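You operate a simulated robot arm through the tools that you are given. There is no shell and no other tool.

You run a simulated robot arm. Do the job below in one go: nothing can be reset, and whatever is moved stays where it is left.

## Task
Band the beige parcel on the hoop stand.
Fine: hoop up, black dial into the green, press the square orange button; then dial back to its start and hoop down; the parcel stays. Where these are worked on the way, their far stop is far enough and under half their travel is too little: blue hoop.

Only the result counts: the job must be done as asked and must still hold three seconds after the hand-in. Knocking over, shifting, dropping, spilling or breaking anything else fails it.

## Robot
A 6-joint arm with a two-finger gripper, fixed in place. Base frame: the origin is at the foot of the arm, x ahead of it, y to its left, z up; the work surface is at about z = 0.84. Units: m, rad, N and s.
With the tool pointing down near the work surface it reaches from about 0.38 to 0.86 m from the base axis. Its first joint turns from -2.897 to 2.897 rad. Payload 2.45 kg.
The TCP is the grasp point between the finger pads, 0.02 m short of the fingertips. In the tool frame z runs along the fingers and y along their closing line. The gripper opens to 0.14 m. The gripper's body begins 0.168 m behind the TCP.
Orientation is told as [roll, pitch, yaw] about the base's x, y, z axes, in that order, counted from this pose: with the fingers straight down and closing along the base's y, the tool's x points along the base's -x, its y along +y and its z along -z.

## Interface
- The arm moves only by the tool drive_tool. Its argument "increments" is a list of rows, each an object of numbers (a shift or turn left out is 0, a gripper value left out holds the last): "x", "y", "z": the shift along the tool's x, y, z in m; "ax", "ay", "az": the turn, a rotation vector about the tool's x, y, z in degrees; "jaw": the gripper command, from -1 (shut) to 1 (fully open), values between in proportion. In form: [{"x": .., "y": .., "z": .., "ax": .., "ay": .., "az": .., "jaw": ..}, ...]. A call has 1 to 20 rows; each row shifts and turns the commanded pose from where the row before left it, along the tool's axes as they then stand. Rows are played at 5 a second. More than 0.05 m and 0.15 rad between two rows, or a gripper value outside its range, and nothing of the call is played. A pose out of reach is approached as far as the arm can. The call stops where the force on the tool passes 90 N (or 10 N more than at its start, if that is more) or the arm is blocked; 0.2 s more then pass. Each finger travels about 0.045 m/s and halts on what it meets, pressing with about 34 N; the grip force reading is that of the motor and also rises with nothing between the fingers. The clock runs only during rows and for 0.2 s after the last one: add rows that do not move to give the fingers time. The reply holds the time, the measured pose of the TCP, the force on the tool along the base axes, the opening and the grip force, in the units named above and with some noise, with the torque about the TCP (base axes, N m) and any sound that the robot's microphone picked up, and new pictures: "show" is both (left out), scene, wrist or none.
- Cameras (640 x 400 px; columns grow to the right, rows downward): "scene" is fixed at [0.0496, -0.4978, 1.5733]; the picture's right is [-0.43, -0.90, 0.00], its down [-0.84, 0.40, -0.36] and it looks along [0.32, -0.15, -0.93] (base axes); focal length 284 px, centre (320, 200). "wrist" rides on the gripper at [0.078, 0.011, -0.209] in the tool frame; the picture's right is [-0.14, 0.99, 0.00], its down [-0.92, -0.13, -0.37] and it looks along [-0.36, -0.05, 0.93] (tool axes); focal length 280 px, centre (320, 200). There is no depth. A picture from a camera that has moved, and an enlarged one, comes with that camera's place and axes in the base frame and with its lens.
- raise_lower(by): slides the trunk up (or, below 0, down) by that many m; the arm rides with it, the base frame stays. It gives what a move gives, with no picture.
- zoom(camera, box): a new picture of the part [left, top, right, bottom] of that camera's present view, enlarged. It takes no simulated time.
- sign_off(): hands the job in; it is judged then, once.

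Nothing tells you positions but the pictures and the camera data. Unless the task says otherwise, let go and move clear before handing in.

The tools are called after ">>>" as name(argument=value, ...) on one line, values as JSON. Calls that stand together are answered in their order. drive_tool: Moves the arm, as the interface text tells. Its arguments: {"type":"object","properties":{"increments":{"type":"array","items":{"type":"object","properties":{"x":{"type":"number"},"y":{"type":"number"},"z":{"type":"number"},"ax":{"type":"number"},"ay":{"type":"number"},"az":{"type":"number"},"jaw":{"type":"number"}}}},"show":{"type":"string","enum":["both","scene","wrist","none"]}},"required":["increments"]} The other tools are called the same way: raise_lower (by) slides the trunk up or down; zoom (camera, box) takes an enlarged picture of a part of a camera's view; sign_off () hands the job in.

At the start:

```text
clock: 0.0
tool_pos: [0.3002, -0.5507, 1.2579]
ee_rot: [0.0, 0.0, 0.0]
ft_force: [0.2, 0.8, 0.6]
moment: [-0.01, 0.02, -0.02]
finger_gap: 0.1402
grasp_force: 0.1
trunk travel left (down, up): [-0.1, 0.13]
```

scene: 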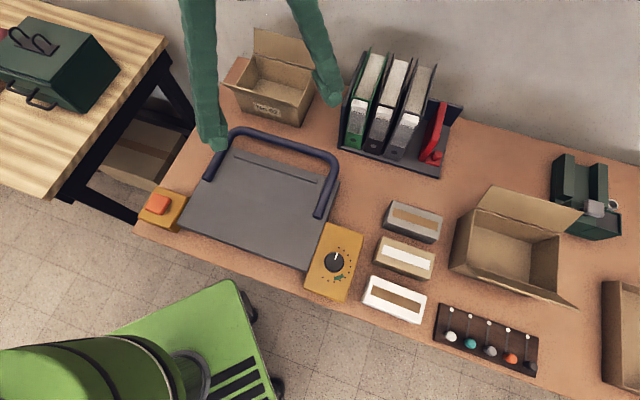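
wrist: 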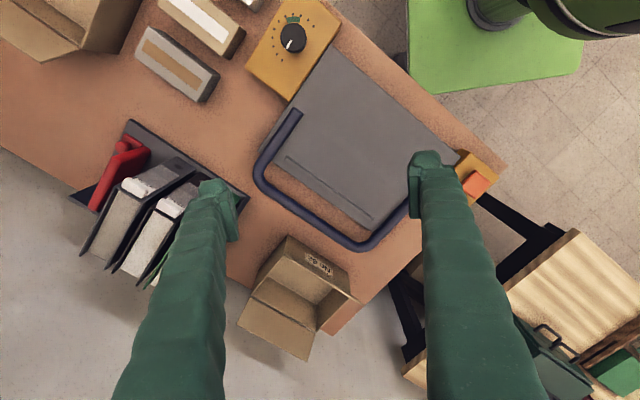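

I see a grey plate with a blue hoop lying on it, an orange button pad at one side, a dial pad at the other, and three parcels (grey, beige, white) nearby. I'll enlarge the views before moving anything.

>>> zoom(camera="scene", box=[130, 110, 370, 310])

>>> zoom(camera="scene", box=[290, 190, 450, 330])

>>> zoom(camera="wrist", box=[130, 0, 510, 250])

```text
2.00 times, centred on (250, 210) of scene
camera zoom: at [0.0496, -0.4978, 1.5733], right [-0.43, -0.9, 0.0], down [-0.84, 0.4, -0.36], along [0.32, -0.15, -0.93], focal length 567 px, centre (460, 180)
```

zoom: 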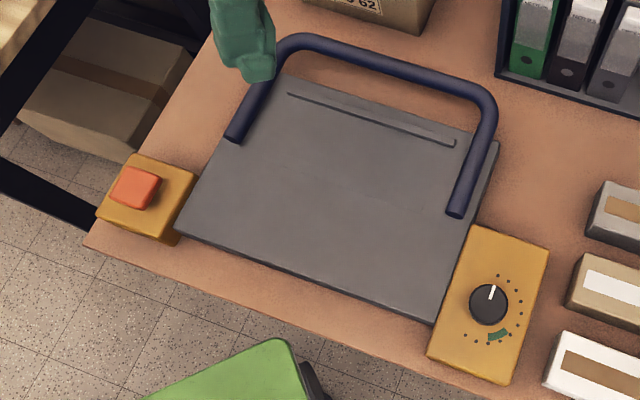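

```text
2.86 times, centred on (370, 260) of scene
camera zoom: at [0.0496, -0.4978, 1.5733], right [-0.43, -0.9, 0.0], down [-0.84, 0.4, -0.36], along [0.32, -0.15, -0.93], focal length 810 px, centre (177, 29)
```

zoom: 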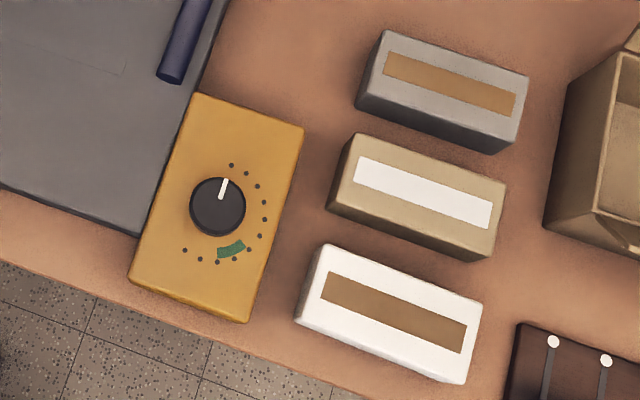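

```text
1.60 times, centred on (320, 125) of wrist
camera zoom: at [0.223, -0.5406, 1.466], right [0.14, 0.99, 0.0], down [0.92, -0.13, 0.37], along [0.36, -0.05, -0.93], focal length 449 px, centre (320, 320)
```

zoom: 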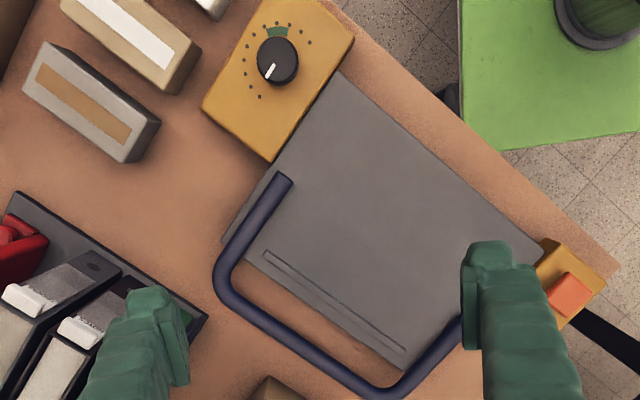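

The hoop stand is turned about 45° to the base. Its plate is centred near (0.36, -0.48), the hoop hinges at mid-plate and lies back, and the dial is near (0.13, -0.57). The button is near (0.45, -0.235) and the beige parcel near (0.066, -0.735). I'll turn the tool 45° to match and move above the beige parcel for a closer look.

>>> drive_tool(increments=[{"az": -7.5}, {"az": -7.5}, {"az": -7.5}, {"az": -7.5}, {"az": -7.5}, {"az": -7.5}, {"x": 0.045, "y": 0.005}, {"x": 0.045, "y": 0.005}, {"x": 0.045, "y": 0.005}, {"x": 0.045, "y": 0.005}, {"x": 0.045, "y": 0.005}, {"x": 0.045, "y": 0.005, "z": 0.03}, {"x": 0.026, "y": 0.005, "z": 0.03}, {"z": 0.04}, {}])

```text
refused: row 12 steps farther than a row can; nothing moved
```

The plan is unchanged, but row 12's combined shift exceeded the limit, so I'll split it.

>>> drive_tool(increments=[{"az": -7.5}, {"az": -7.5}, {"az": -7.5}, {"az": -7.5}, {"az": -7.5}, {"az": -7.5}, {"x": 0.045, "y": 0.005}, {"x": 0.045, "y": 0.005}, {"x": 0.045, "y": 0.005}, {"x": 0.045, "y": 0.005}, {"x": 0.045, "y": 0.005}, {"x": 0.045, "y": 0.005}, {"x": 0.026, "y": 0.005, "z": 0.03}, {"z": 0.04}, {"z": 0.03}, {}])

```text
clock: 3.4
tool_pos: [0.0638, -0.7354, 1.1566]
ee_rot: [0.002, -0.001, 0.785]
ft_force: [0.4, -0.4, 0.1]
moment: [0.0, -0.03, 0.05]
finger_gap: 0.1401
grasp_force: 0.1
trunk travel left (down, up): [-0.1, 0.13]
camera wrist: at [0.0007, -0.7829, 1.3647], right [-0.6, 0.8, 0.0], down [0.74, 0.56, 0.37], along [0.29, 0.22, -0.93], focal length 280 px, centre (320, 200)
```

scene: 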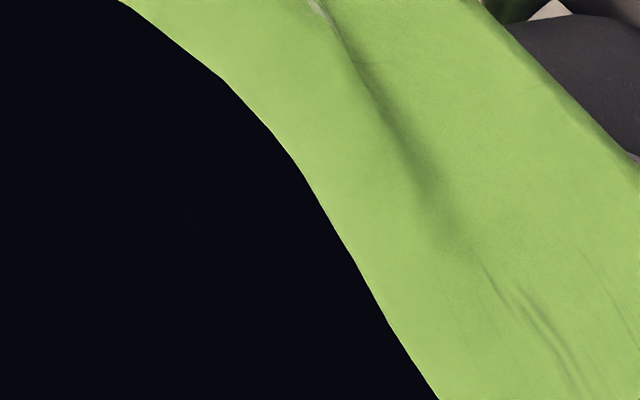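
wrist: 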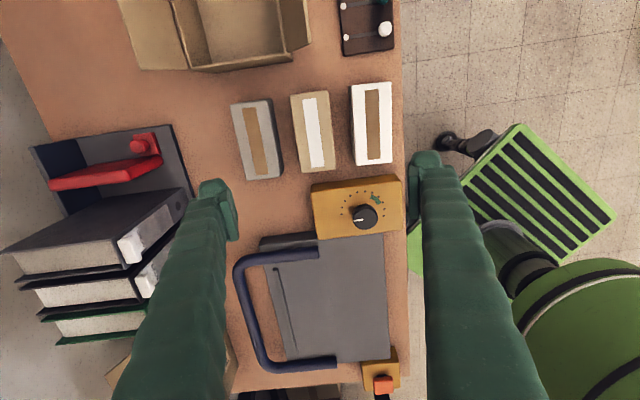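

The wrist view now shows the three parcels and the dial clearly. I'll enlarge the parcel area to measure the gaps.

>>> zoom(camera="wrist", box=[220, 70, 410, 240])

>>> zoom(camera="wrist", box=[230, 220, 410, 400])

```text
2.35 times, centred on (315, 155) of wrist
camera zoom: at [0.0007, -0.7829, 1.3647], right [-0.6, 0.8, 0.0], down [0.74, 0.56, 0.37], along [0.29, 0.22, -0.93], focal length 660 px, centre (332, 306)
```

zoom: 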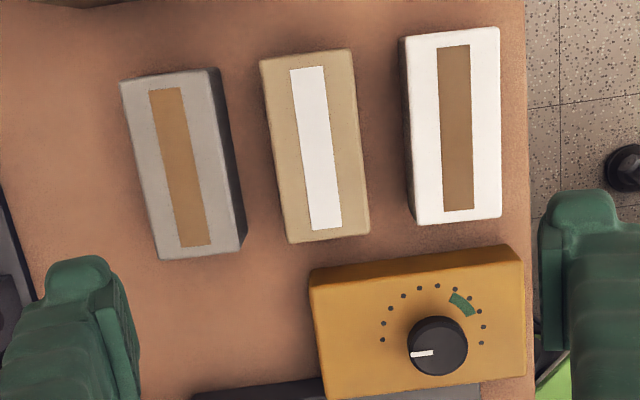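

```text
2.22 times, centred on (320, 310) of wrist
camera zoom: at [0.0007, -0.7829, 1.3647], right [-0.6, 0.8, 0.0], down [0.74, 0.56, 0.37], along [0.29, 0.22, -0.93], focal length 623 px, centre (320, -44)
```

zoom: 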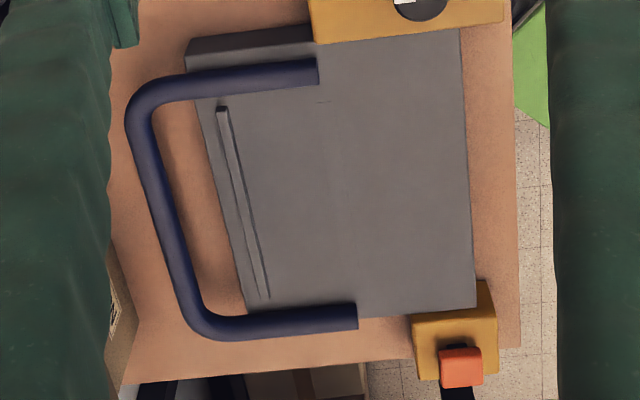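

The beige parcel is about 0.06 m wide and 0.13 m long, with gaps of roughly 0.036 m on either side, and it lines up with the tool. I'll narrow the jaw, centre on it and come lower for a closer check.

>>> drive_tool(increments=[{"x": 0.01, "y": -0.009, "jaw": 0.26}, {"z": 0.045}, {"z": 0.045}, {"z": 0.045}, {"z": 0.02}, {}], show="wrist")

```text
clock: 4.8
tool_pos: [0.0643, -0.7492, 1.0025]
ee_rot: [0.001, 0.0, 0.785]
ft_force: [0.1, -0.5, 0.3]
moment: [0.0, 0.04, 0.0]
finger_gap: 0.0881
grasp_force: 0.1
trunk travel left (down, up): [-0.1, 0.13]
camera wrist: at [0.0023, -0.7973, 1.2104], right [-0.6, 0.8, 0.0], down [0.74, 0.56, 0.37], along [0.29, 0.22, -0.93], focal length 280 px, centre (320, 200)
```

wrist: 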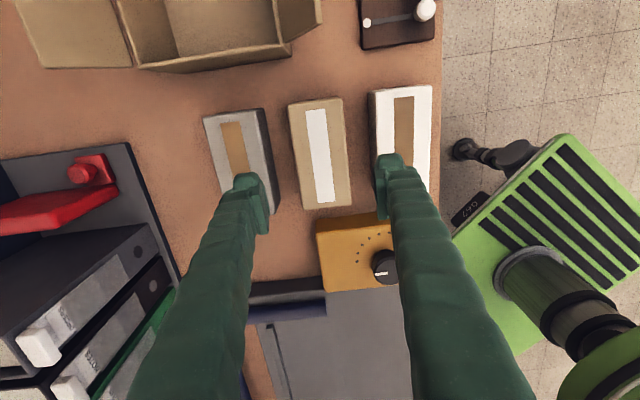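

The parcel is centred between the fingers in the closer view. I'll go down, stopping partway to look at finger clearance.

>>> drive_tool(increments=[{"x": 0.004, "z": 0.04}, {"z": 0.04}, {}], show="wrist")

```text
clock: 5.6
tool_pos: [0.0602, -0.751, 0.9215]
ee_rot: [0.003, 0.001, 0.785]
ft_force: [-0.4, 0.0, -0.8]
moment: [-0.04, 0.04, 0.03]
finger_gap: 0.0881
grasp_force: 0.1
trunk travel left (down, up): [-0.1, 0.13]
camera wrist: at [-0.0011, -0.7986, 1.129], right [-0.6, 0.8, 0.0], down [0.74, 0.56, 0.37], along [0.29, 0.22, -0.93], focal length 280 px, centre (320, 200)
```

wrist: 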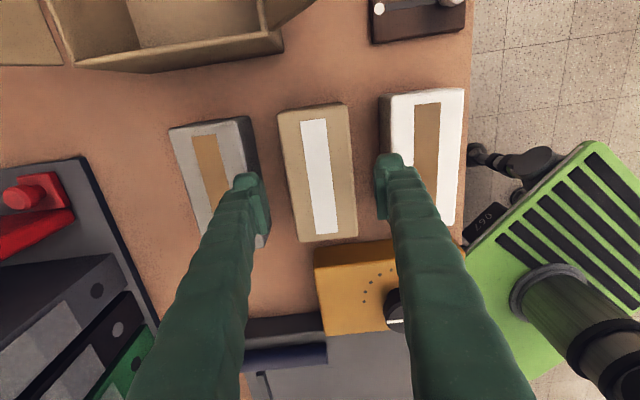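

Alignment still looks good, so I'll narrow the jaw slightly for more outside clearance and go on down.

>>> drive_tool(increments=[{"jaw": 0.12}, {"z": 0.025}, {"z": 0.012}, {}], show="wrist")

```text
clock: 6.6
tool_pos: [0.0626, -0.7491, 0.8846]
ee_rot: [0.001, 0.001, 0.786]
ft_force: [0.7, 0.3, 0.2]
moment: [-0.01, 0.03, -0.01]
finger_gap: 0.0787
grasp_force: 0.0
trunk travel left (down, up): [-0.1, 0.13]
camera wrist: at [-0.0004, -0.7978, 1.0928], right [-0.6, 0.8, 0.0], down [0.74, 0.56, 0.37], along [0.29, 0.22, -0.93], focal length 280 px, centre (320, 200)
```

wrist: 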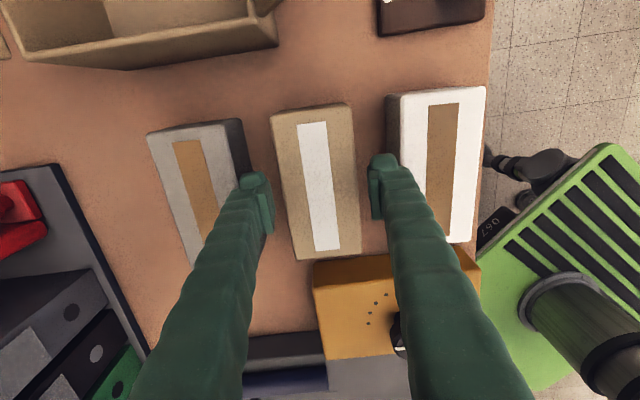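

The fingertips are entering the gaps cleanly. I'll go down the last bit and close.

>>> drive_tool(increments=[{"z": 0.01}, {"z": 0.008}, {}, {"jaw": -0.3}, {"jaw": -0.3}, {"jaw": -0.3}, {}, {}], show="wrist")

```text
clock: 8.4
tool_pos: [0.0622, -0.7523, 0.8669]
ee_rot: [-0.001, 0.0, 0.785]
ft_force: [-1.1, 1.0, 0.4]
moment: [0.07, 0.06, 0.02]
finger_gap: 0.0669
grasp_force: 33.7
trunk travel left (down, up): [-0.1, 0.13]
camera wrist: at [-0.0004, -0.8002, 1.0746], right [-0.6, 0.8, 0.0], down [0.74, 0.56, 0.37], along [0.29, 0.22, -0.93], focal length 280 px, centre (320, 200)
```

wrist: 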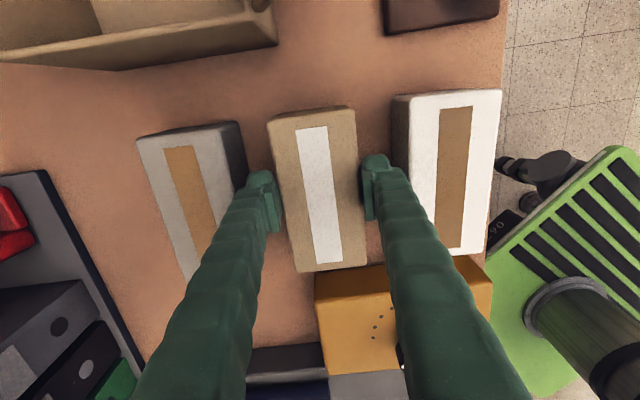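

The parcel is gripped at 0.067 m. I'll lift it straight up and check that it came along.

>>> drive_tool(increments=[{"z": -0.02}, {"z": -0.04}, {"z": -0.045}, {"z": -0.045}, {"z": -0.03}, {}], show="wrist")

```text
clock: 9.8
tool_pos: [0.0621, -0.755, 1.0466]
ee_rot: [0.002, -0.001, 0.784]
ft_force: [0.6, -0.4, -4.8]
moment: [-0.01, 0.01, -0.02]
finger_gap: 0.0671
grasp_force: 34.0
trunk travel left (down, up): [-0.1, 0.13]
camera wrist: at [-0.0001, -0.8023, 1.2547], right [-0.6, 0.8, 0.0], down [0.74, 0.56, 0.37], along [0.29, 0.22, -0.93], focal length 280 px, centre (320, 200)
```

wrist: 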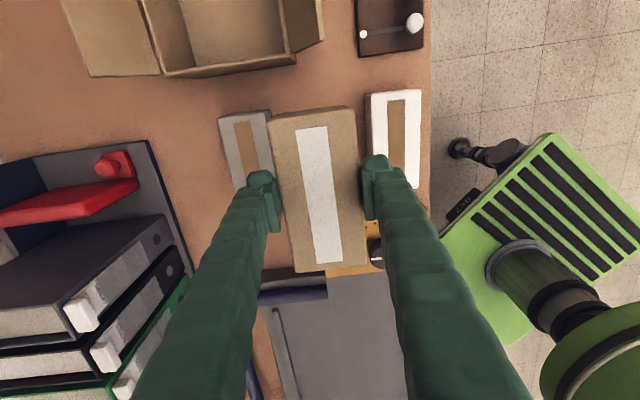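

The parcel is held firmly. I'll carry it toward the plate and pause partway to look at the hoop and plate ahead.

>>> drive_tool(increments=[{"x": -0.045, "y": -0.004}, {"x": -0.045, "y": -0.004}, {"x": -0.045, "y": -0.004}, {"x": -0.045, "y": -0.004}, {"x": -0.045, "y": -0.004}, {}])

```text
clock: 11.2
tool_pos: [0.2341, -0.607, 1.0446]
ee_rot: [0.0, 0.0, 0.784]
ft_force: [-0.7, 0.5, -4.2]
moment: [-0.06, 0.05, 0.01]
finger_gap: 0.0668
grasp_force: 34.0
trunk travel left (down, up): [-0.1, 0.13]
camera wrist: at [0.1719, -0.6548, 1.2522], right [-0.6, 0.8, 0.0], down [0.74, 0.56, 0.37], along [0.29, 0.22, -0.93], focal length 280 px, centre (320, 200)
```

scene: 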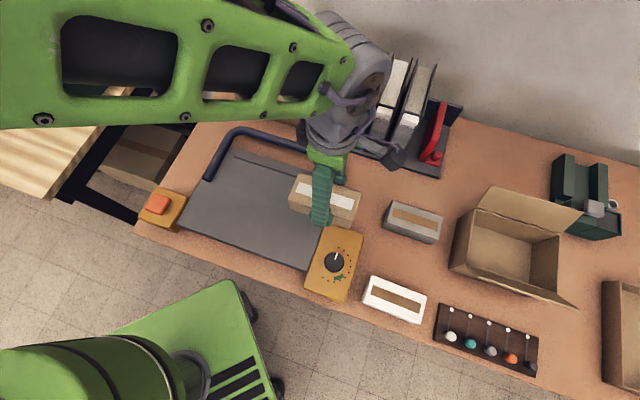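
wrist: 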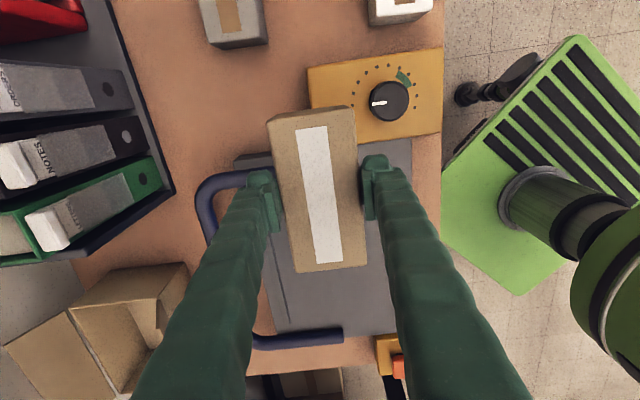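

The view confirms the hoop's hinge line is at about 0.60 m along the stand's depth axis. I'll move over the plate centre and descend.

>>> drive_tool(increments=[{"x": -0.045, "y": -0.003}, {"x": -0.045, "y": -0.002}, {"x": -0.045}, {"x": -0.045}, {"x": -0.004}, {"z": 0.045}, {"z": 0.045}, {"z": 0.02}, {}])

```text
clock: 13.2
tool_pos: [0.373, -0.4812, 0.939]
ee_rot: [-0.001, 0.0, 0.785]
ft_force: [0.1, 0.9, -3.5]
moment: [-0.05, 0.05, -0.03]
finger_gap: 0.0668
grasp_force: 33.9
trunk travel left (down, up): [-0.1, 0.13]
camera wrist: at [0.31, -0.5287, 1.146], right [-0.6, 0.8, 0.0], down [0.74, 0.56, 0.37], along [0.29, 0.22, -0.93], focal length 280 px, centre (320, 200)
```

scene: 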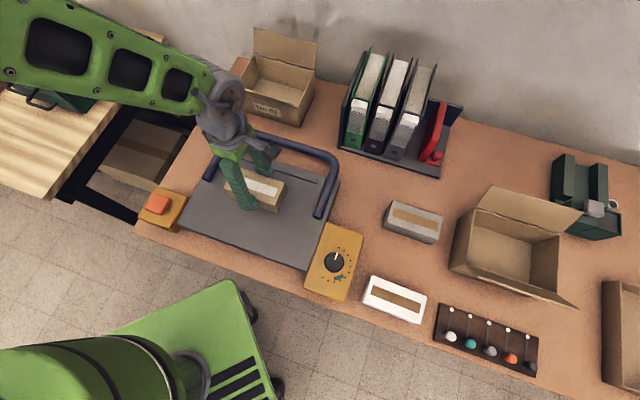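
wrist: 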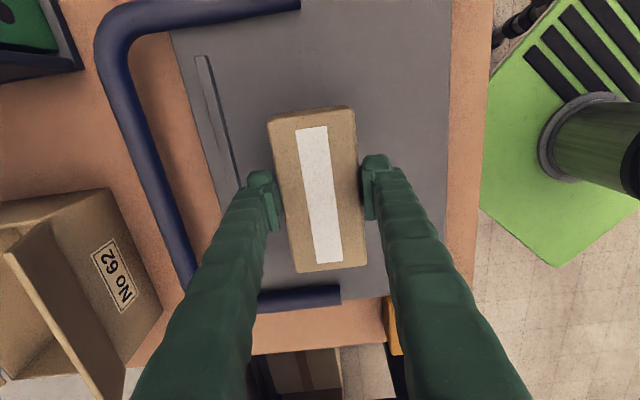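

The parcel hangs centred inside the hoop's outline, clear of the ridge. I'll lower it slowly until I feel contact.

>>> drive_tool(increments=[{"z": 0.02}, {"z": 0.015}, {"z": 0.005}, {}], show="none")

>>> drive_tool(increments=[{"z": 0.004}, {}], show="none")

>>> drive_tool(increments=[{"z": 0.004}, {}], show="none")

```text
clock: 14.2
tool_pos: [0.3718, -0.4831, 0.9006]
ee_rot: [-0.004, 0.002, 0.787]
ft_force: [-0.2, 1.2, 29.4]
moment: [-0.06, 0.01, -0.08]
finger_gap: 0.067
grasp_force: 34.3
trunk travel left (down, up): [-0.1, 0.13]
```

```text
clock: 14.8
tool_pos: [0.3716, -0.4827, 0.8958]
ee_rot: [-0.005, 0.003, 0.787]
ft_force: [6.0, -6.6, 33.1]
moment: [-0.09, -0.16, -0.48]
finger_gap: 0.0672
grasp_force: 33.6
trunk travel left (down, up): [-0.1, 0.13]
```

```text
clock: 15.4
tool_pos: [0.3701, -0.4813, 0.8917]
ee_rot: [-0.006, 0.002, 0.785]
ft_force: [11.1, -8.5, 37.1]
moment: [0.13, -0.47, -0.19]
finger_gap: 0.0676
grasp_force: 34.0
trunk travel left (down, up): [-0.1, 0.13]
```

Contact came at TCP height of about 0.90, so the plate top is near 0.874 and the parcel is on it. I'll ease off the pressure, open slightly and rise clear.

>>> drive_tool(increments=[{"z": -0.004}, {"jaw": 0.15}, {"jaw": 0.15}, {}, {"z": -0.03}, {"z": -0.045}, {"z": -0.045}, {"z": -0.045}, {}])

```text
clock: 17.4
tool_pos: [0.3724, -0.4792, 1.0572]
ee_rot: [0.0, 0.0, 0.786]
ft_force: [-0.1, -0.2, 0.4]
moment: [-0.02, -0.02, 0.02]
finger_gap: 0.0804
grasp_force: 0.1
trunk travel left (down, up): [-0.1, 0.13]
camera wrist: at [0.309, -0.5275, 1.2654], right [-0.6, 0.8, 0.0], down [0.74, 0.56, 0.37], along [0.29, 0.22, -0.93], focal length 280 px, centre (320, 200)
```

scene: 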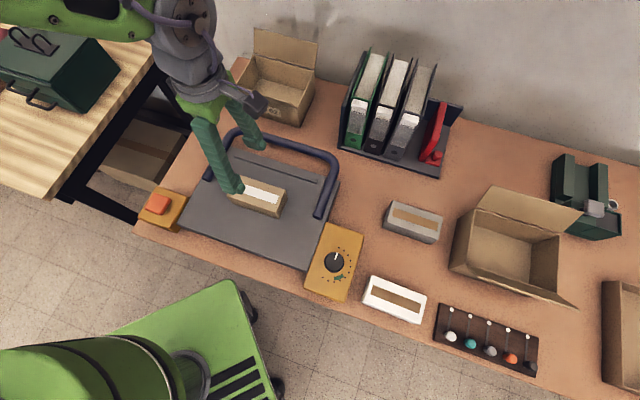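
wrist: 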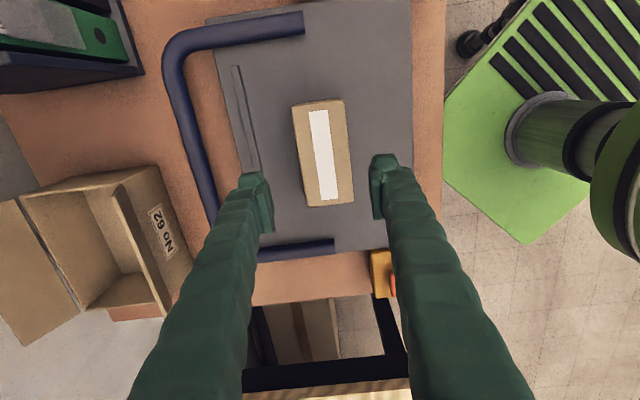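

The parcel rests flat on the plate between the hoop's legs. The hoop's bar is at about depth 0.758 and z 0.91. I'll move above the middle of the bar, with the jaw partly closed, to verify.

>>> drive_tool(increments=[{"y": -0.04, "jaw": -0.1}, {"y": -0.04}, {"x": 0.008, "y": -0.04}, {"x": 0.007, "y": -0.036}, {"z": 0.03}, {}])

```text
clock: 18.8
tool_pos: [0.4696, -0.6019, 1.0277]
ee_rot: [0.001, -0.001, 0.786]
ft_force: [-0.6, 0.7, -0.3]
moment: [0.02, 0.01, -0.02]
finger_gap: 0.0632
grasp_force: 0.1
trunk travel left (down, up): [-0.1, 0.13]
camera wrist: at [0.4074, -0.6504, 1.2362], right [-0.6, 0.8, 0.0], down [0.74, 0.56, 0.37], along [0.29, 0.22, -0.93], focal length 280 px, centre (320, 200)
```

scene: 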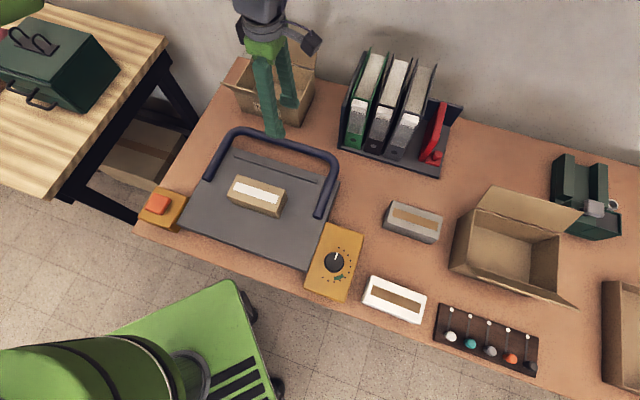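
wrist: 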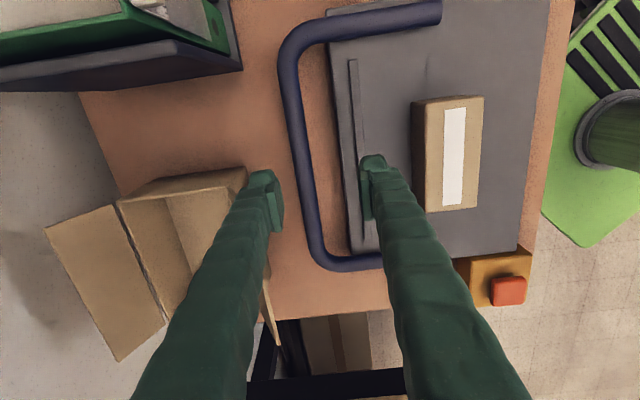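

From nearly overhead the bar is about 0.022 m further out, at depth 0.78 and z around 0.885. I'll shift and go partway down to recheck.

>>> drive_tool(increments=[{"y": -0.022}, {"z": 0.04}, {"z": 0.025}, {}])

```text
clock: 19.8
tool_pos: [0.4849, -0.6182, 0.9638]
ee_rot: [-0.001, 0.0, 0.784]
ft_force: [0.6, 0.6, -0.4]
moment: [0.0, 0.01, 0.0]
finger_gap: 0.0628
grasp_force: 0.1
trunk travel left (down, up): [-0.1, 0.13]
camera wrist: at [0.4233, -0.6655, 1.1718], right [-0.6, 0.8, 0.0], down [0.74, 0.56, 0.37], along [0.29, 0.22, -0.93], focal length 280 px, centre (320, 200)
```

scene: 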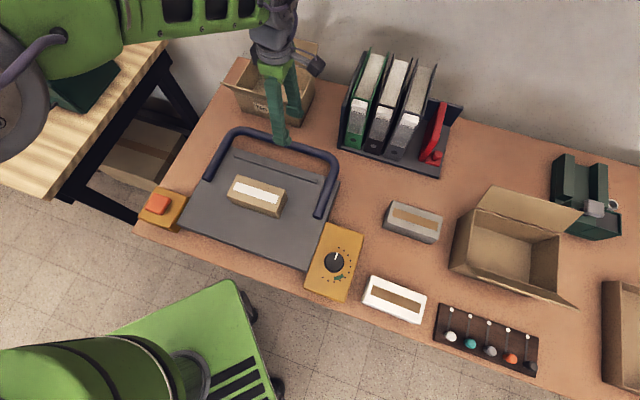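
wrist: 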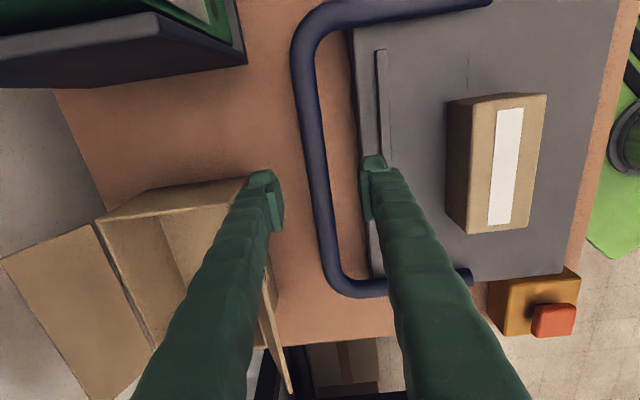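

The bar is nearly centred between the fingers. I'll descend around it and close on it.

>>> drive_tool(increments=[{"y": -0.003, "z": 0.04}, {"z": 0.03}, {"z": 0.006}, {}], show="wrist")

```text
clock: 20.8
tool_pos: [0.4895, -0.62, 0.8859]
ee_rot: [0.0, 0.001, 0.783]
ft_force: [0.2, 0.4, -0.2]
moment: [0.0, -0.01, -0.01]
finger_gap: 0.063
grasp_force: 0.1
trunk travel left (down, up): [-0.1, 0.13]
camera wrist: at [0.4264, -0.6671, 1.0938], right [-0.6, 0.8, 0.0], down [0.74, 0.56, 0.37], along [0.29, 0.22, -0.93], focal length 280 px, centre (320, 200)
```

wrist: 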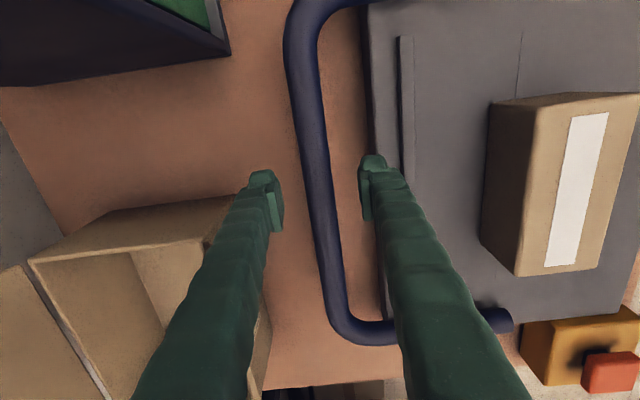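

The bar sits between the fingers at the right height, so I'll close on it.

>>> drive_tool(increments=[{"jaw": -1}, {"jaw": -1}, {"jaw": -1}, {}, {}], show="wrist")

```text
clock: 22.0
tool_pos: [0.4898, -0.6186, 0.8861]
ee_rot: [0.0, 0.0, 0.784]
ft_force: [0.5, 0.4, 0.2]
moment: [0.02, -0.02, -0.04]
finger_gap: 0.0
grasp_force: 29.5
trunk travel left (down, up): [-0.1, 0.13]
camera wrist: at [0.4263, -0.667, 1.0939], right [-0.6, 0.8, 0.0], down [0.74, 0.56, 0.37], along [0.29, 0.22, -0.93], focal length 280 px, centre (320, 200)
```

wrist: 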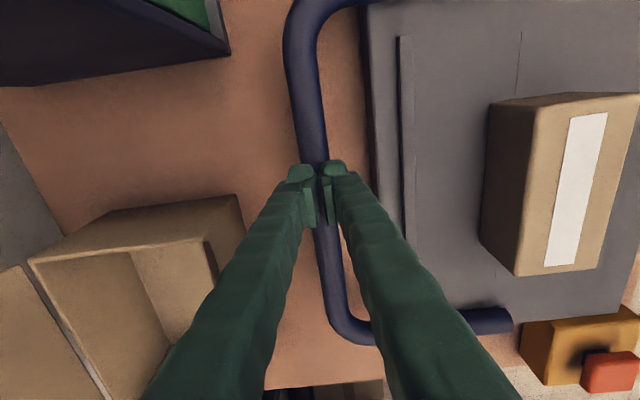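

The fingers shut completely, so the bar is lower than the fingertips were (below about z 0.866). I'll reopen, descend closer to the table and try again.

>>> drive_tool(increments=[{"jaw": -0.1}, {"jaw": -0.1}, {"jaw": -0.1}, {"z": 0.01}, {"z": 0.009}, {}], show="both")

```text
clock: 23.4
tool_pos: [0.4869, -0.6209, 0.87]
ee_rot: [0.0, -0.001, 0.786]
ft_force: [0.7, 0.1, 0.1]
moment: [0.0, 0.04, -0.04]
finger_gap: 0.0633
grasp_force: 0.0
trunk travel left (down, up): [-0.1, 0.13]
camera wrist: at [0.4245, -0.6679, 1.0776], right [-0.6, 0.8, 0.0], down [0.74, 0.56, 0.37], along [0.29, 0.22, -0.93], focal length 280 px, centre (320, 200)
```

scene: 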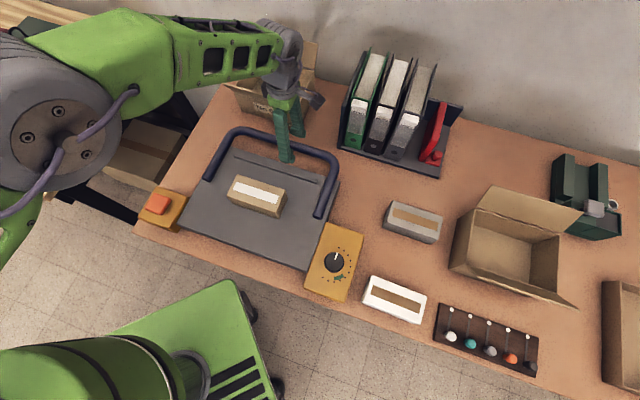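
wrist: 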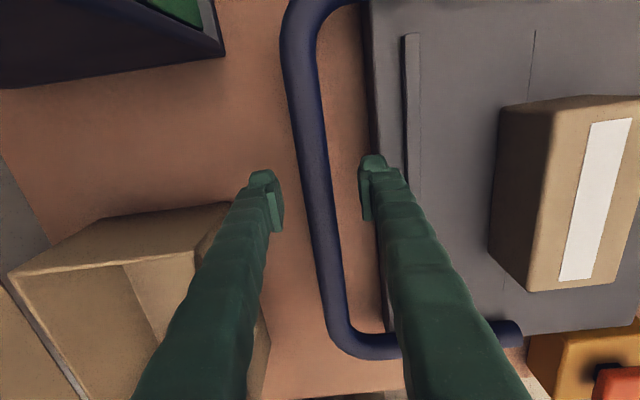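

I'll enlarge the scene view around the fingers and bar.

>>> zoom(camera="scene", box=[190, 90, 350, 230])

>>> zoom(camera="wrist", box=[240, 100, 440, 260])

```text
2.86 times, centred on (270, 160) of scene
camera zoom: at [0.0496, -0.4978, 1.5733], right [-0.43, -0.9, 0.0], down [-0.84, 0.4, -0.36], along [0.32, -0.15, -0.93], focal length 810 px, centre (463, 314)
```

zoom: 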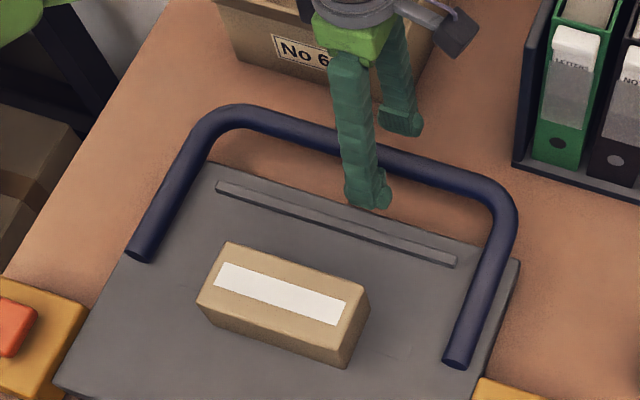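

```text
2.50 times, centred on (340, 180) of wrist
camera zoom: at [0.4245, -0.6679, 1.0776], right [-0.6, 0.8, 0.0], down [0.74, 0.56, 0.37], along [0.29, 0.22, -0.93], focal length 701 px, centre (270, 250)
```

zoom: 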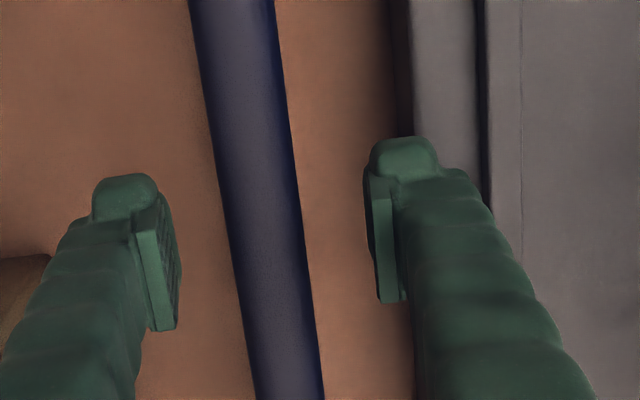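

The fingers straddle the bar, which lies almost on the table. I'll go a few millimetres lower and close.

>>> drive_tool(increments=[{"z": 0.005}, {}, {"jaw": -1}, {"jaw": -1}, {"jaw": -1}, {}], show="wrist")

```text
clock: 24.8
tool_pos: [0.4879, -0.621, 0.8641]
ee_rot: [-0.001, 0.001, 0.786]
ft_force: [1.2, -1.6, -0.3]
moment: [-0.15, 0.17, -0.47]
finger_gap: 0.0247
grasp_force: 38.2
trunk travel left (down, up): [-0.1, 0.13]
camera wrist: at [0.4249, -0.6687, 1.0718], right [-0.6, 0.8, 0.0], down [0.74, 0.56, 0.37], along [0.29, 0.22, -0.93], focal length 280 px, centre (320, 200)
```

wrist: 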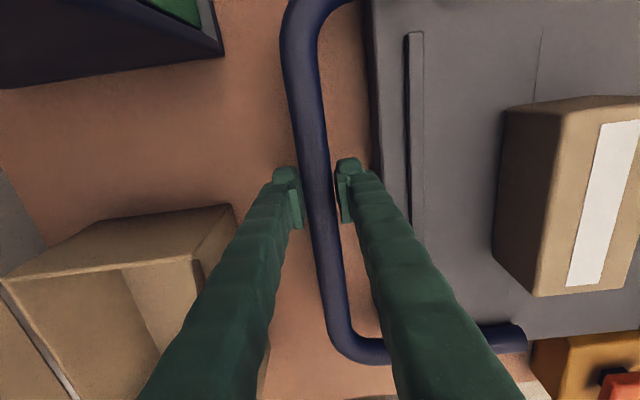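

The bar is now gripped (0.0247 m across). I'll lift a little and read the forces to learn how the hoop swings.

>>> drive_tool(increments=[{"z": -0.01}, {"z": -0.01}, {}], show="wrist")

```text
clock: 25.6
tool_pos: [0.4873, -0.6213, 0.8852]
ee_rot: [0.003, -0.001, 0.786]
ft_force: [-5.2, 7.8, -4.5]
moment: [0.23, -0.11, 0.53]
finger_gap: 0.0243
grasp_force: 45.0
trunk travel left (down, up): [-0.1, 0.13]
camera wrist: at [0.4246, -0.6686, 1.0928], right [-0.6, 0.8, 0.0], down [0.74, 0.56, 0.37], along [0.29, 0.22, -0.93], focal length 280 px, centre (320, 200)
```

wrist: 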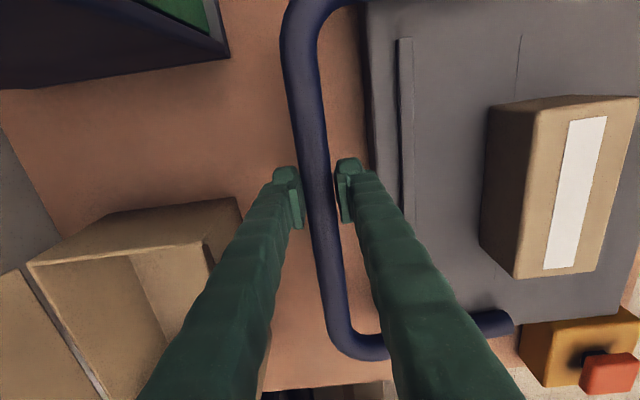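

The bar lifts with only about 9 N pulling it toward the base, which fits an arc about the leg ends. I'll continue along that arc in small steps.

>>> drive_tool(increments=[{"y": 0.003, "z": -0.012}, {"y": 0.001, "z": -0.012}, {"y": 0.002, "z": -0.012}, {"y": 0.003, "z": -0.011}, {}], show="both")

```text
clock: 26.8
tool_pos: [0.4798, -0.6133, 0.9319]
ee_rot: [0.001, 0.0, 0.786]
ft_force: [-9.1, 6.3, -5.9]
moment: [0.06, 0.22, 0.03]
finger_gap: 0.0243
grasp_force: 45.1
trunk travel left (down, up): [-0.1, 0.13]
camera wrist: at [0.4172, -0.661, 1.1398], right [-0.6, 0.8, 0.0], down [0.74, 0.56, 0.37], along [0.29, 0.22, -0.93], focal length 280 px, centre (320, 200)
```

scene: 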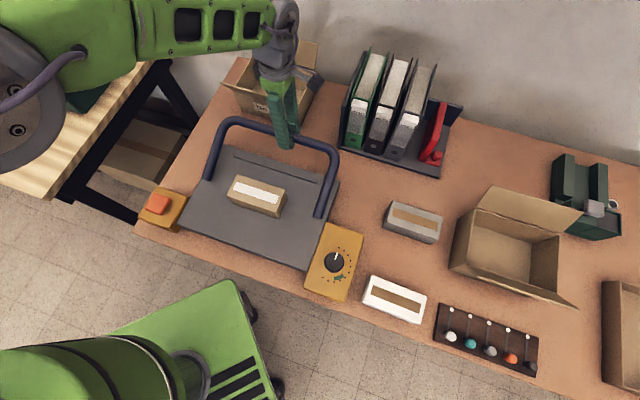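
wrist: 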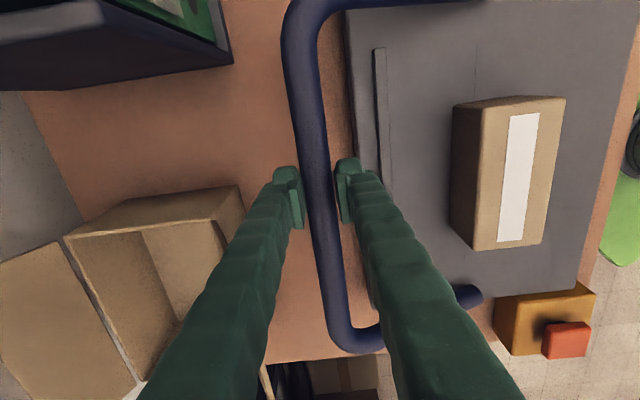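

The hoop rises smoothly, so I'll carry on along the arc.

>>> drive_tool(increments=[{"y": 0.006, "z": -0.01}, {"y": 0.005, "z": -0.01}, {"y": 0.006, "z": -0.0095}, {"y": 0.0065, "z": -0.0092}, {"y": 0.007, "z": -0.0086}, {"y": 0.0075, "z": -0.0082}, {}], show="scene")

```text
clock: 28.4
tool_pos: [0.4575, -0.5908, 0.991]
ee_rot: [-0.011, 0.002, 0.786]
ft_force: [12.2, -26.3, 23.5]
moment: [0.0, -0.31, -0.37]
finger_gap: 0.0214
grasp_force: 44.9
trunk travel left (down, up): [-0.1, 0.13]
```

scene: 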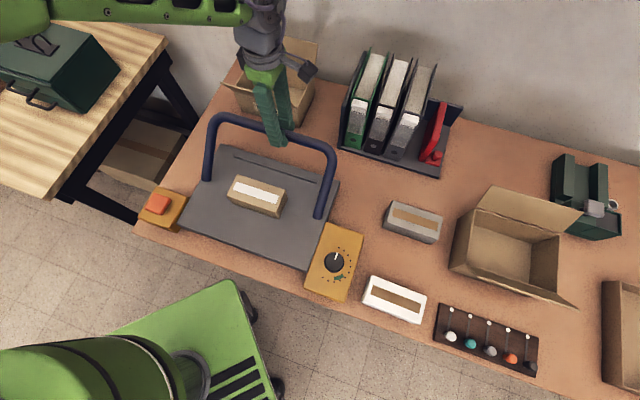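

The forces rose and the gap shrank to 0.021 m, so the bar is slipping toward the fingertips. I'll look closely before continuing.

>>> zoom(camera="wrist", box=[220, 100, 420, 260])

>>> zoom(camera="scene", box=[190, 90, 350, 230])

```text
2.50 times, centred on (320, 180) of wrist
camera zoom: at [0.3931, -0.6362, 1.1984], right [-0.6, 0.8, -0.01], down [0.74, 0.56, 0.37], along [0.3, 0.21, -0.93], focal length 701 px, centre (320, 250)
```

zoom: 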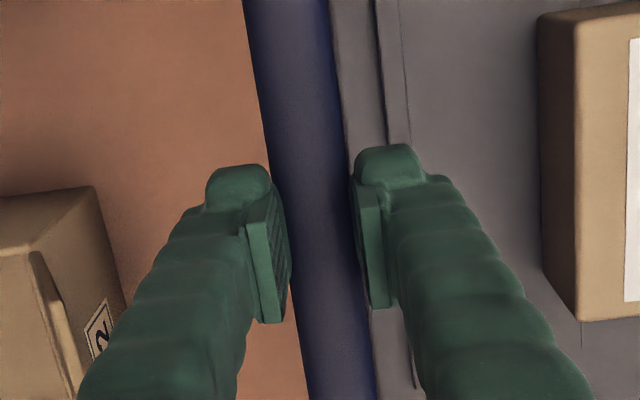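

```text
2.86 times, centred on (270, 160) of scene
camera zoom: at [0.0496, -0.4978, 1.5733], right [-0.43, -0.9, 0.0], down [-0.84, 0.4, -0.36], along [0.32, -0.15, -0.93], focal length 810 px, centre (463, 314)
```

zoom: 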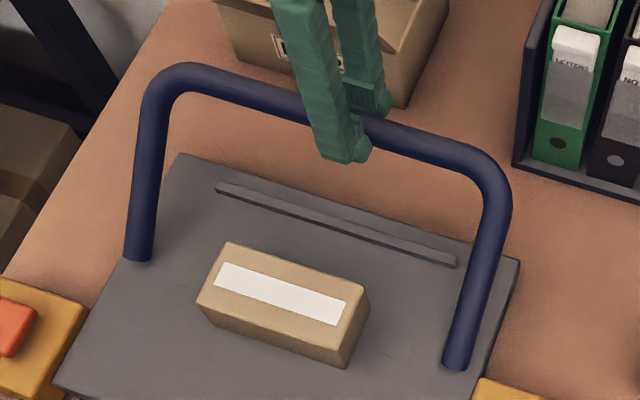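

The bar has slid slightly deeper into the grip: my arc is too tight and is pressing the bar inward. I'll ease outward and upward to relieve it.

>>> drive_tool(increments=[{"y": -0.002, "z": -0.004}, {"y": -0.002, "z": -0.003}, {}], show="none")

```text
clock: 29.2
tool_pos: [0.4559, -0.5883, 0.9941]
ee_rot: [0.001, 0.001, 0.786]
ft_force: [0.0, -17.2, 8.9]
moment: [-0.37, 0.07, 0.06]
finger_gap: 0.0208
grasp_force: 45.0
trunk travel left (down, up): [-0.1, 0.13]
```

The forces have dropped. I'll continue with a slightly larger radius, checking the forces as I go.

>>> drive_tool(increments=[{"y": 0.006, "z": -0.008}, {"y": 0.007, "z": -0.008}, {}], show="none")

```text
clock: 30.0
tool_pos: [0.4486, -0.5774, 1.0089]
ee_rot: [0.002, 0.0, 0.786]
ft_force: [0.2, -1.4, -0.7]
moment: [0.0, -0.01, -0.01]
finger_gap: 0.0001
grasp_force: 29.3
trunk travel left (down, up): [-0.1, 0.13]
```

The gripper slipped off the bar and shut. I'll check where the hoop is now.

>>> drive_tool(increments=[{}], show="both")

>>> zoom(camera="scene", box=[190, 90, 350, 230])

```text
clock: 30.4
tool_pos: [0.4489, -0.5782, 1.0088]
ee_rot: [0.001, 0.001, 0.786]
ft_force: [-0.1, -0.5, 0.5]
moment: [-0.01, 0.01, -0.02]
finger_gap: 0.0
grasp_force: 29.2
trunk travel left (down, up): [-0.1, 0.13]
camera wrist: at [0.3859, -0.6259, 1.2174], right [-0.6, 0.8, 0.0], down [0.74, 0.56, 0.37], along [0.29, 0.22, -0.93], focal length 280 px, centre (320, 200)
```

scene: 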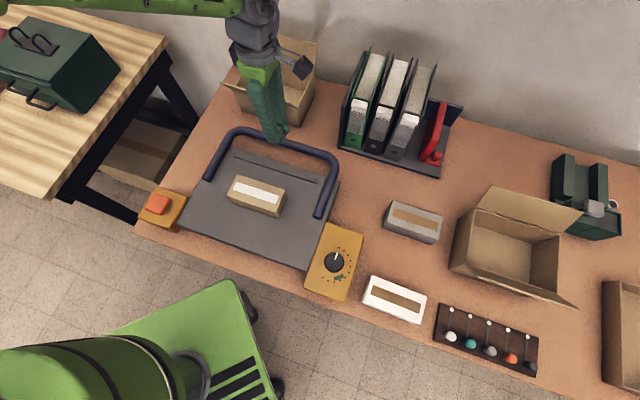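
wrist: 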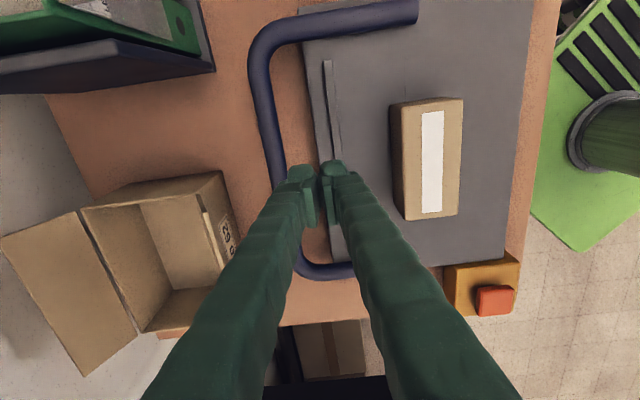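

```text
2.86 times, centred on (270, 160) of scene
camera zoom: at [0.0496, -0.4978, 1.5733], right [-0.43, -0.9, 0.0], down [-0.84, 0.4, -0.36], along [0.32, -0.15, -0.93], focal length 810 px, centre (463, 314)
```

zoom: 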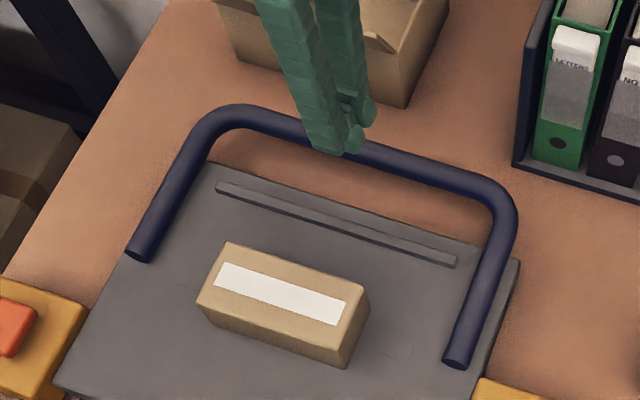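

The hoop fell back to rest and nothing else moved. From the data, the hoop starts horizontal with radius about 0.172 m and its hinge at depth 0.612, so I had lifted too fast. I'll go back over the bar and regrip as low as the table allows.

>>> drive_tool(increments=[{"y": -0.03, "jaw": -0.1}, {"y": -0.028}, {}, {"z": 0.04}, {"z": 0.04}, {"z": 0.04}, {"z": 0.012}, {}], show="wrist")

```text
clock: 32.2
tool_pos: [0.4893, -0.6211, 0.8752]
ee_rot: [0.001, 0.0, 0.787]
ft_force: [0.5, 0.5, -0.8]
moment: [0.0, 0.02, -0.04]
finger_gap: 0.063
grasp_force: 0.0
trunk travel left (down, up): [-0.1, 0.13]
camera wrist: at [0.4261, -0.6681, 1.0836], right [-0.6, 0.8, 0.0], down [0.74, 0.56, 0.37], along [0.29, 0.22, -0.93], focal length 280 px, centre (320, 200)
```

wrist: 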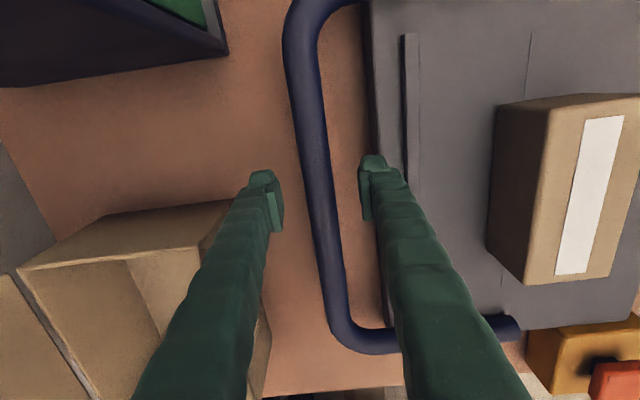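

The fingers straddle the bar again. I'll go down in small steps until I'm just above the table.

>>> drive_tool(increments=[{"z": 0.007}, {"z": 0.004}, {}], show="none")

>>> drive_tool(increments=[{"z": 0.002}, {}], show="none")

```text
clock: 33.0
tool_pos: [0.4877, -0.6213, 0.8665]
ee_rot: [0.001, 0.001, 0.785]
ft_force: [-0.1, 0.1, -0.1]
moment: [-0.01, 0.01, 0.02]
finger_gap: 0.063
grasp_force: 0.1
trunk travel left (down, up): [-0.1, 0.13]
```

```text
clock: 33.6
tool_pos: [0.4885, -0.6209, 0.8648]
ee_rot: [0.0, 0.001, 0.786]
ft_force: [0.3, 0.2, -0.1]
moment: [0.06, 0.0, 0.0]
finger_gap: 0.0627
grasp_force: 0.0
trunk travel left (down, up): [-0.1, 0.13]
```

There's no contact yet, so I'll keep going down in 2 mm steps.

>>> drive_tool(increments=[{"z": 0.002}, {}], show="none")

>>> drive_tool(increments=[{"z": 0.002}, {}], show="none")

```text
clock: 34.2
tool_pos: [0.4895, -0.6213, 0.8637]
ee_rot: [0.001, -0.001, 0.786]
ft_force: [-0.5, 0.2, -0.1]
moment: [0.04, 0.02, 0.0]
finger_gap: 0.0632
grasp_force: 0.0
trunk travel left (down, up): [-0.1, 0.13]
```

```text
clock: 34.8
tool_pos: [0.4881, -0.6196, 0.8607]
ee_rot: [0.001, 0.0, 0.785]
ft_force: [-0.4, -0.3, 0.5]
moment: [-0.03, 0.0, 0.0]
finger_gap: 0.0629
grasp_force: 0.1
trunk travel left (down, up): [-0.1, 0.13]
```

The tips are at about table level with no contact force. I'll close on the bar.

>>> drive_tool(increments=[{"jaw": -1}, {"jaw": -1}, {"jaw": -1}, {}, {}], show="wrist")

>>> zoom(camera="wrist", box=[240, 100, 440, 260])

```text
clock: 36.0
tool_pos: [0.4889, -0.6209, 0.861]
ee_rot: [0.0, 0.001, 0.785]
ft_force: [2.2, -1.8, -0.2]
moment: [-0.1, 0.11, -0.58]
finger_gap: 0.0238
grasp_force: 45.1
trunk travel left (down, up): [-0.1, 0.13]
camera wrist: at [0.4256, -0.668, 1.0692], right [-0.6, 0.8, 0.0], down [0.74, 0.56, 0.37], along [0.29, 0.22, -0.93], focal length 280 px, centre (320, 200)
```

wrist: 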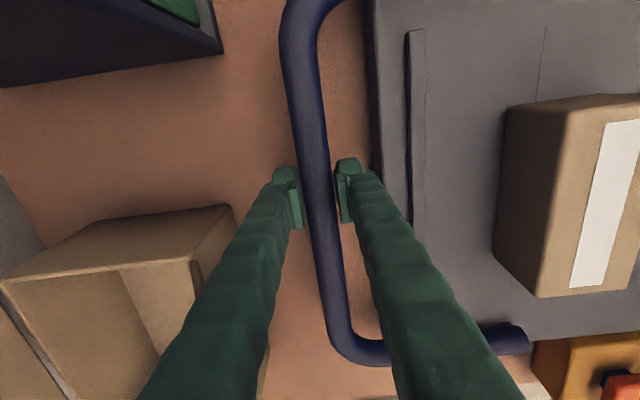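

```text
2.50 times, centred on (340, 180) of wrist
camera zoom: at [0.4256, -0.668, 1.0692], right [-0.6, 0.8, 0.0], down [0.74, 0.56, 0.37], along [0.29, 0.22, -0.93], focal length 701 px, centre (270, 250)
```

zoom: 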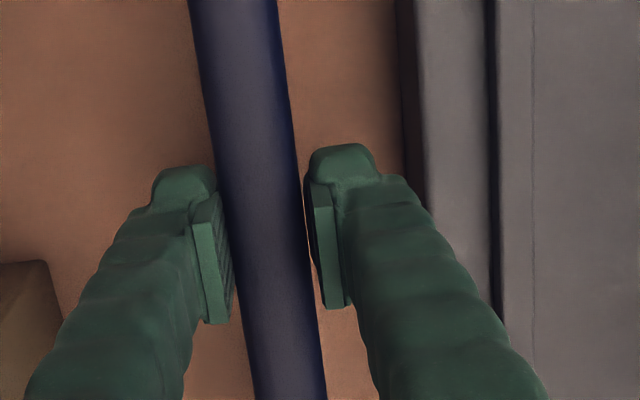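

The grip is good at 0.0238 m. I'll raise the hoop along the corrected arc, watching the forces.

>>> drive_tool(increments=[{"y": 0.001, "z": -0.009}, {"y": 0.001, "z": -0.009}, {"y": 0.001, "z": -0.009}, {"y": 0.002, "z": -0.009}, {"y": 0.002, "z": -0.0087}, {"y": 0.003, "z": -0.0087}, {}], show="none")

```text
clock: 37.6
tool_pos: [0.4807, -0.6133, 0.9131]
ee_rot: [0.0, -0.001, 0.787]
ft_force: [2.2, 2.1, -0.8]
moment: [0.14, -0.09, -0.07]
finger_gap: 0.0224
grasp_force: 45.4
trunk travel left (down, up): [-0.1, 0.13]
```

Forces are near zero but the gap shrank a little. I'll look at the grip.

>>> zoom(camera="wrist", box=[240, 100, 440, 260])

>>> zoom(camera="scene", box=[190, 90, 350, 230])

```text
2.50 times, centred on (340, 180) of wrist
camera zoom: at [0.4193, -0.6618, 1.1222], right [-0.6, 0.8, 0.0], down [0.74, 0.56, 0.37], along [0.29, 0.22, -0.93], focal length 701 px, centre (270, 250)
```

zoom: 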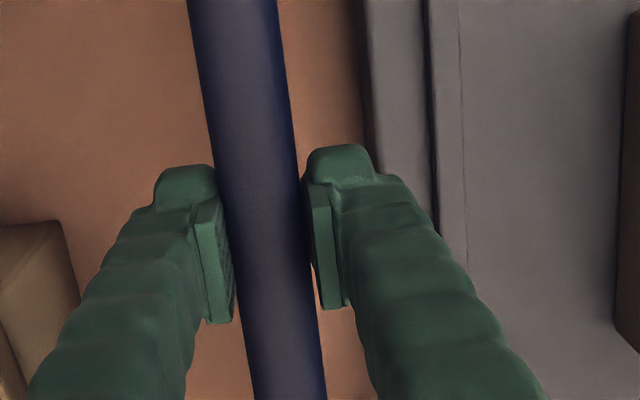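

```text
2.86 times, centred on (270, 160) of scene
camera zoom: at [0.0496, -0.4978, 1.5733], right [-0.43, -0.9, 0.0], down [-0.84, 0.4, -0.36], along [0.32, -0.15, -0.93], focal length 810 px, centre (463, 314)
```

zoom: 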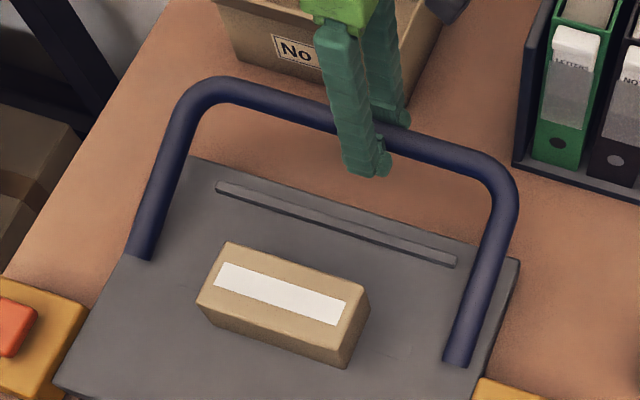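

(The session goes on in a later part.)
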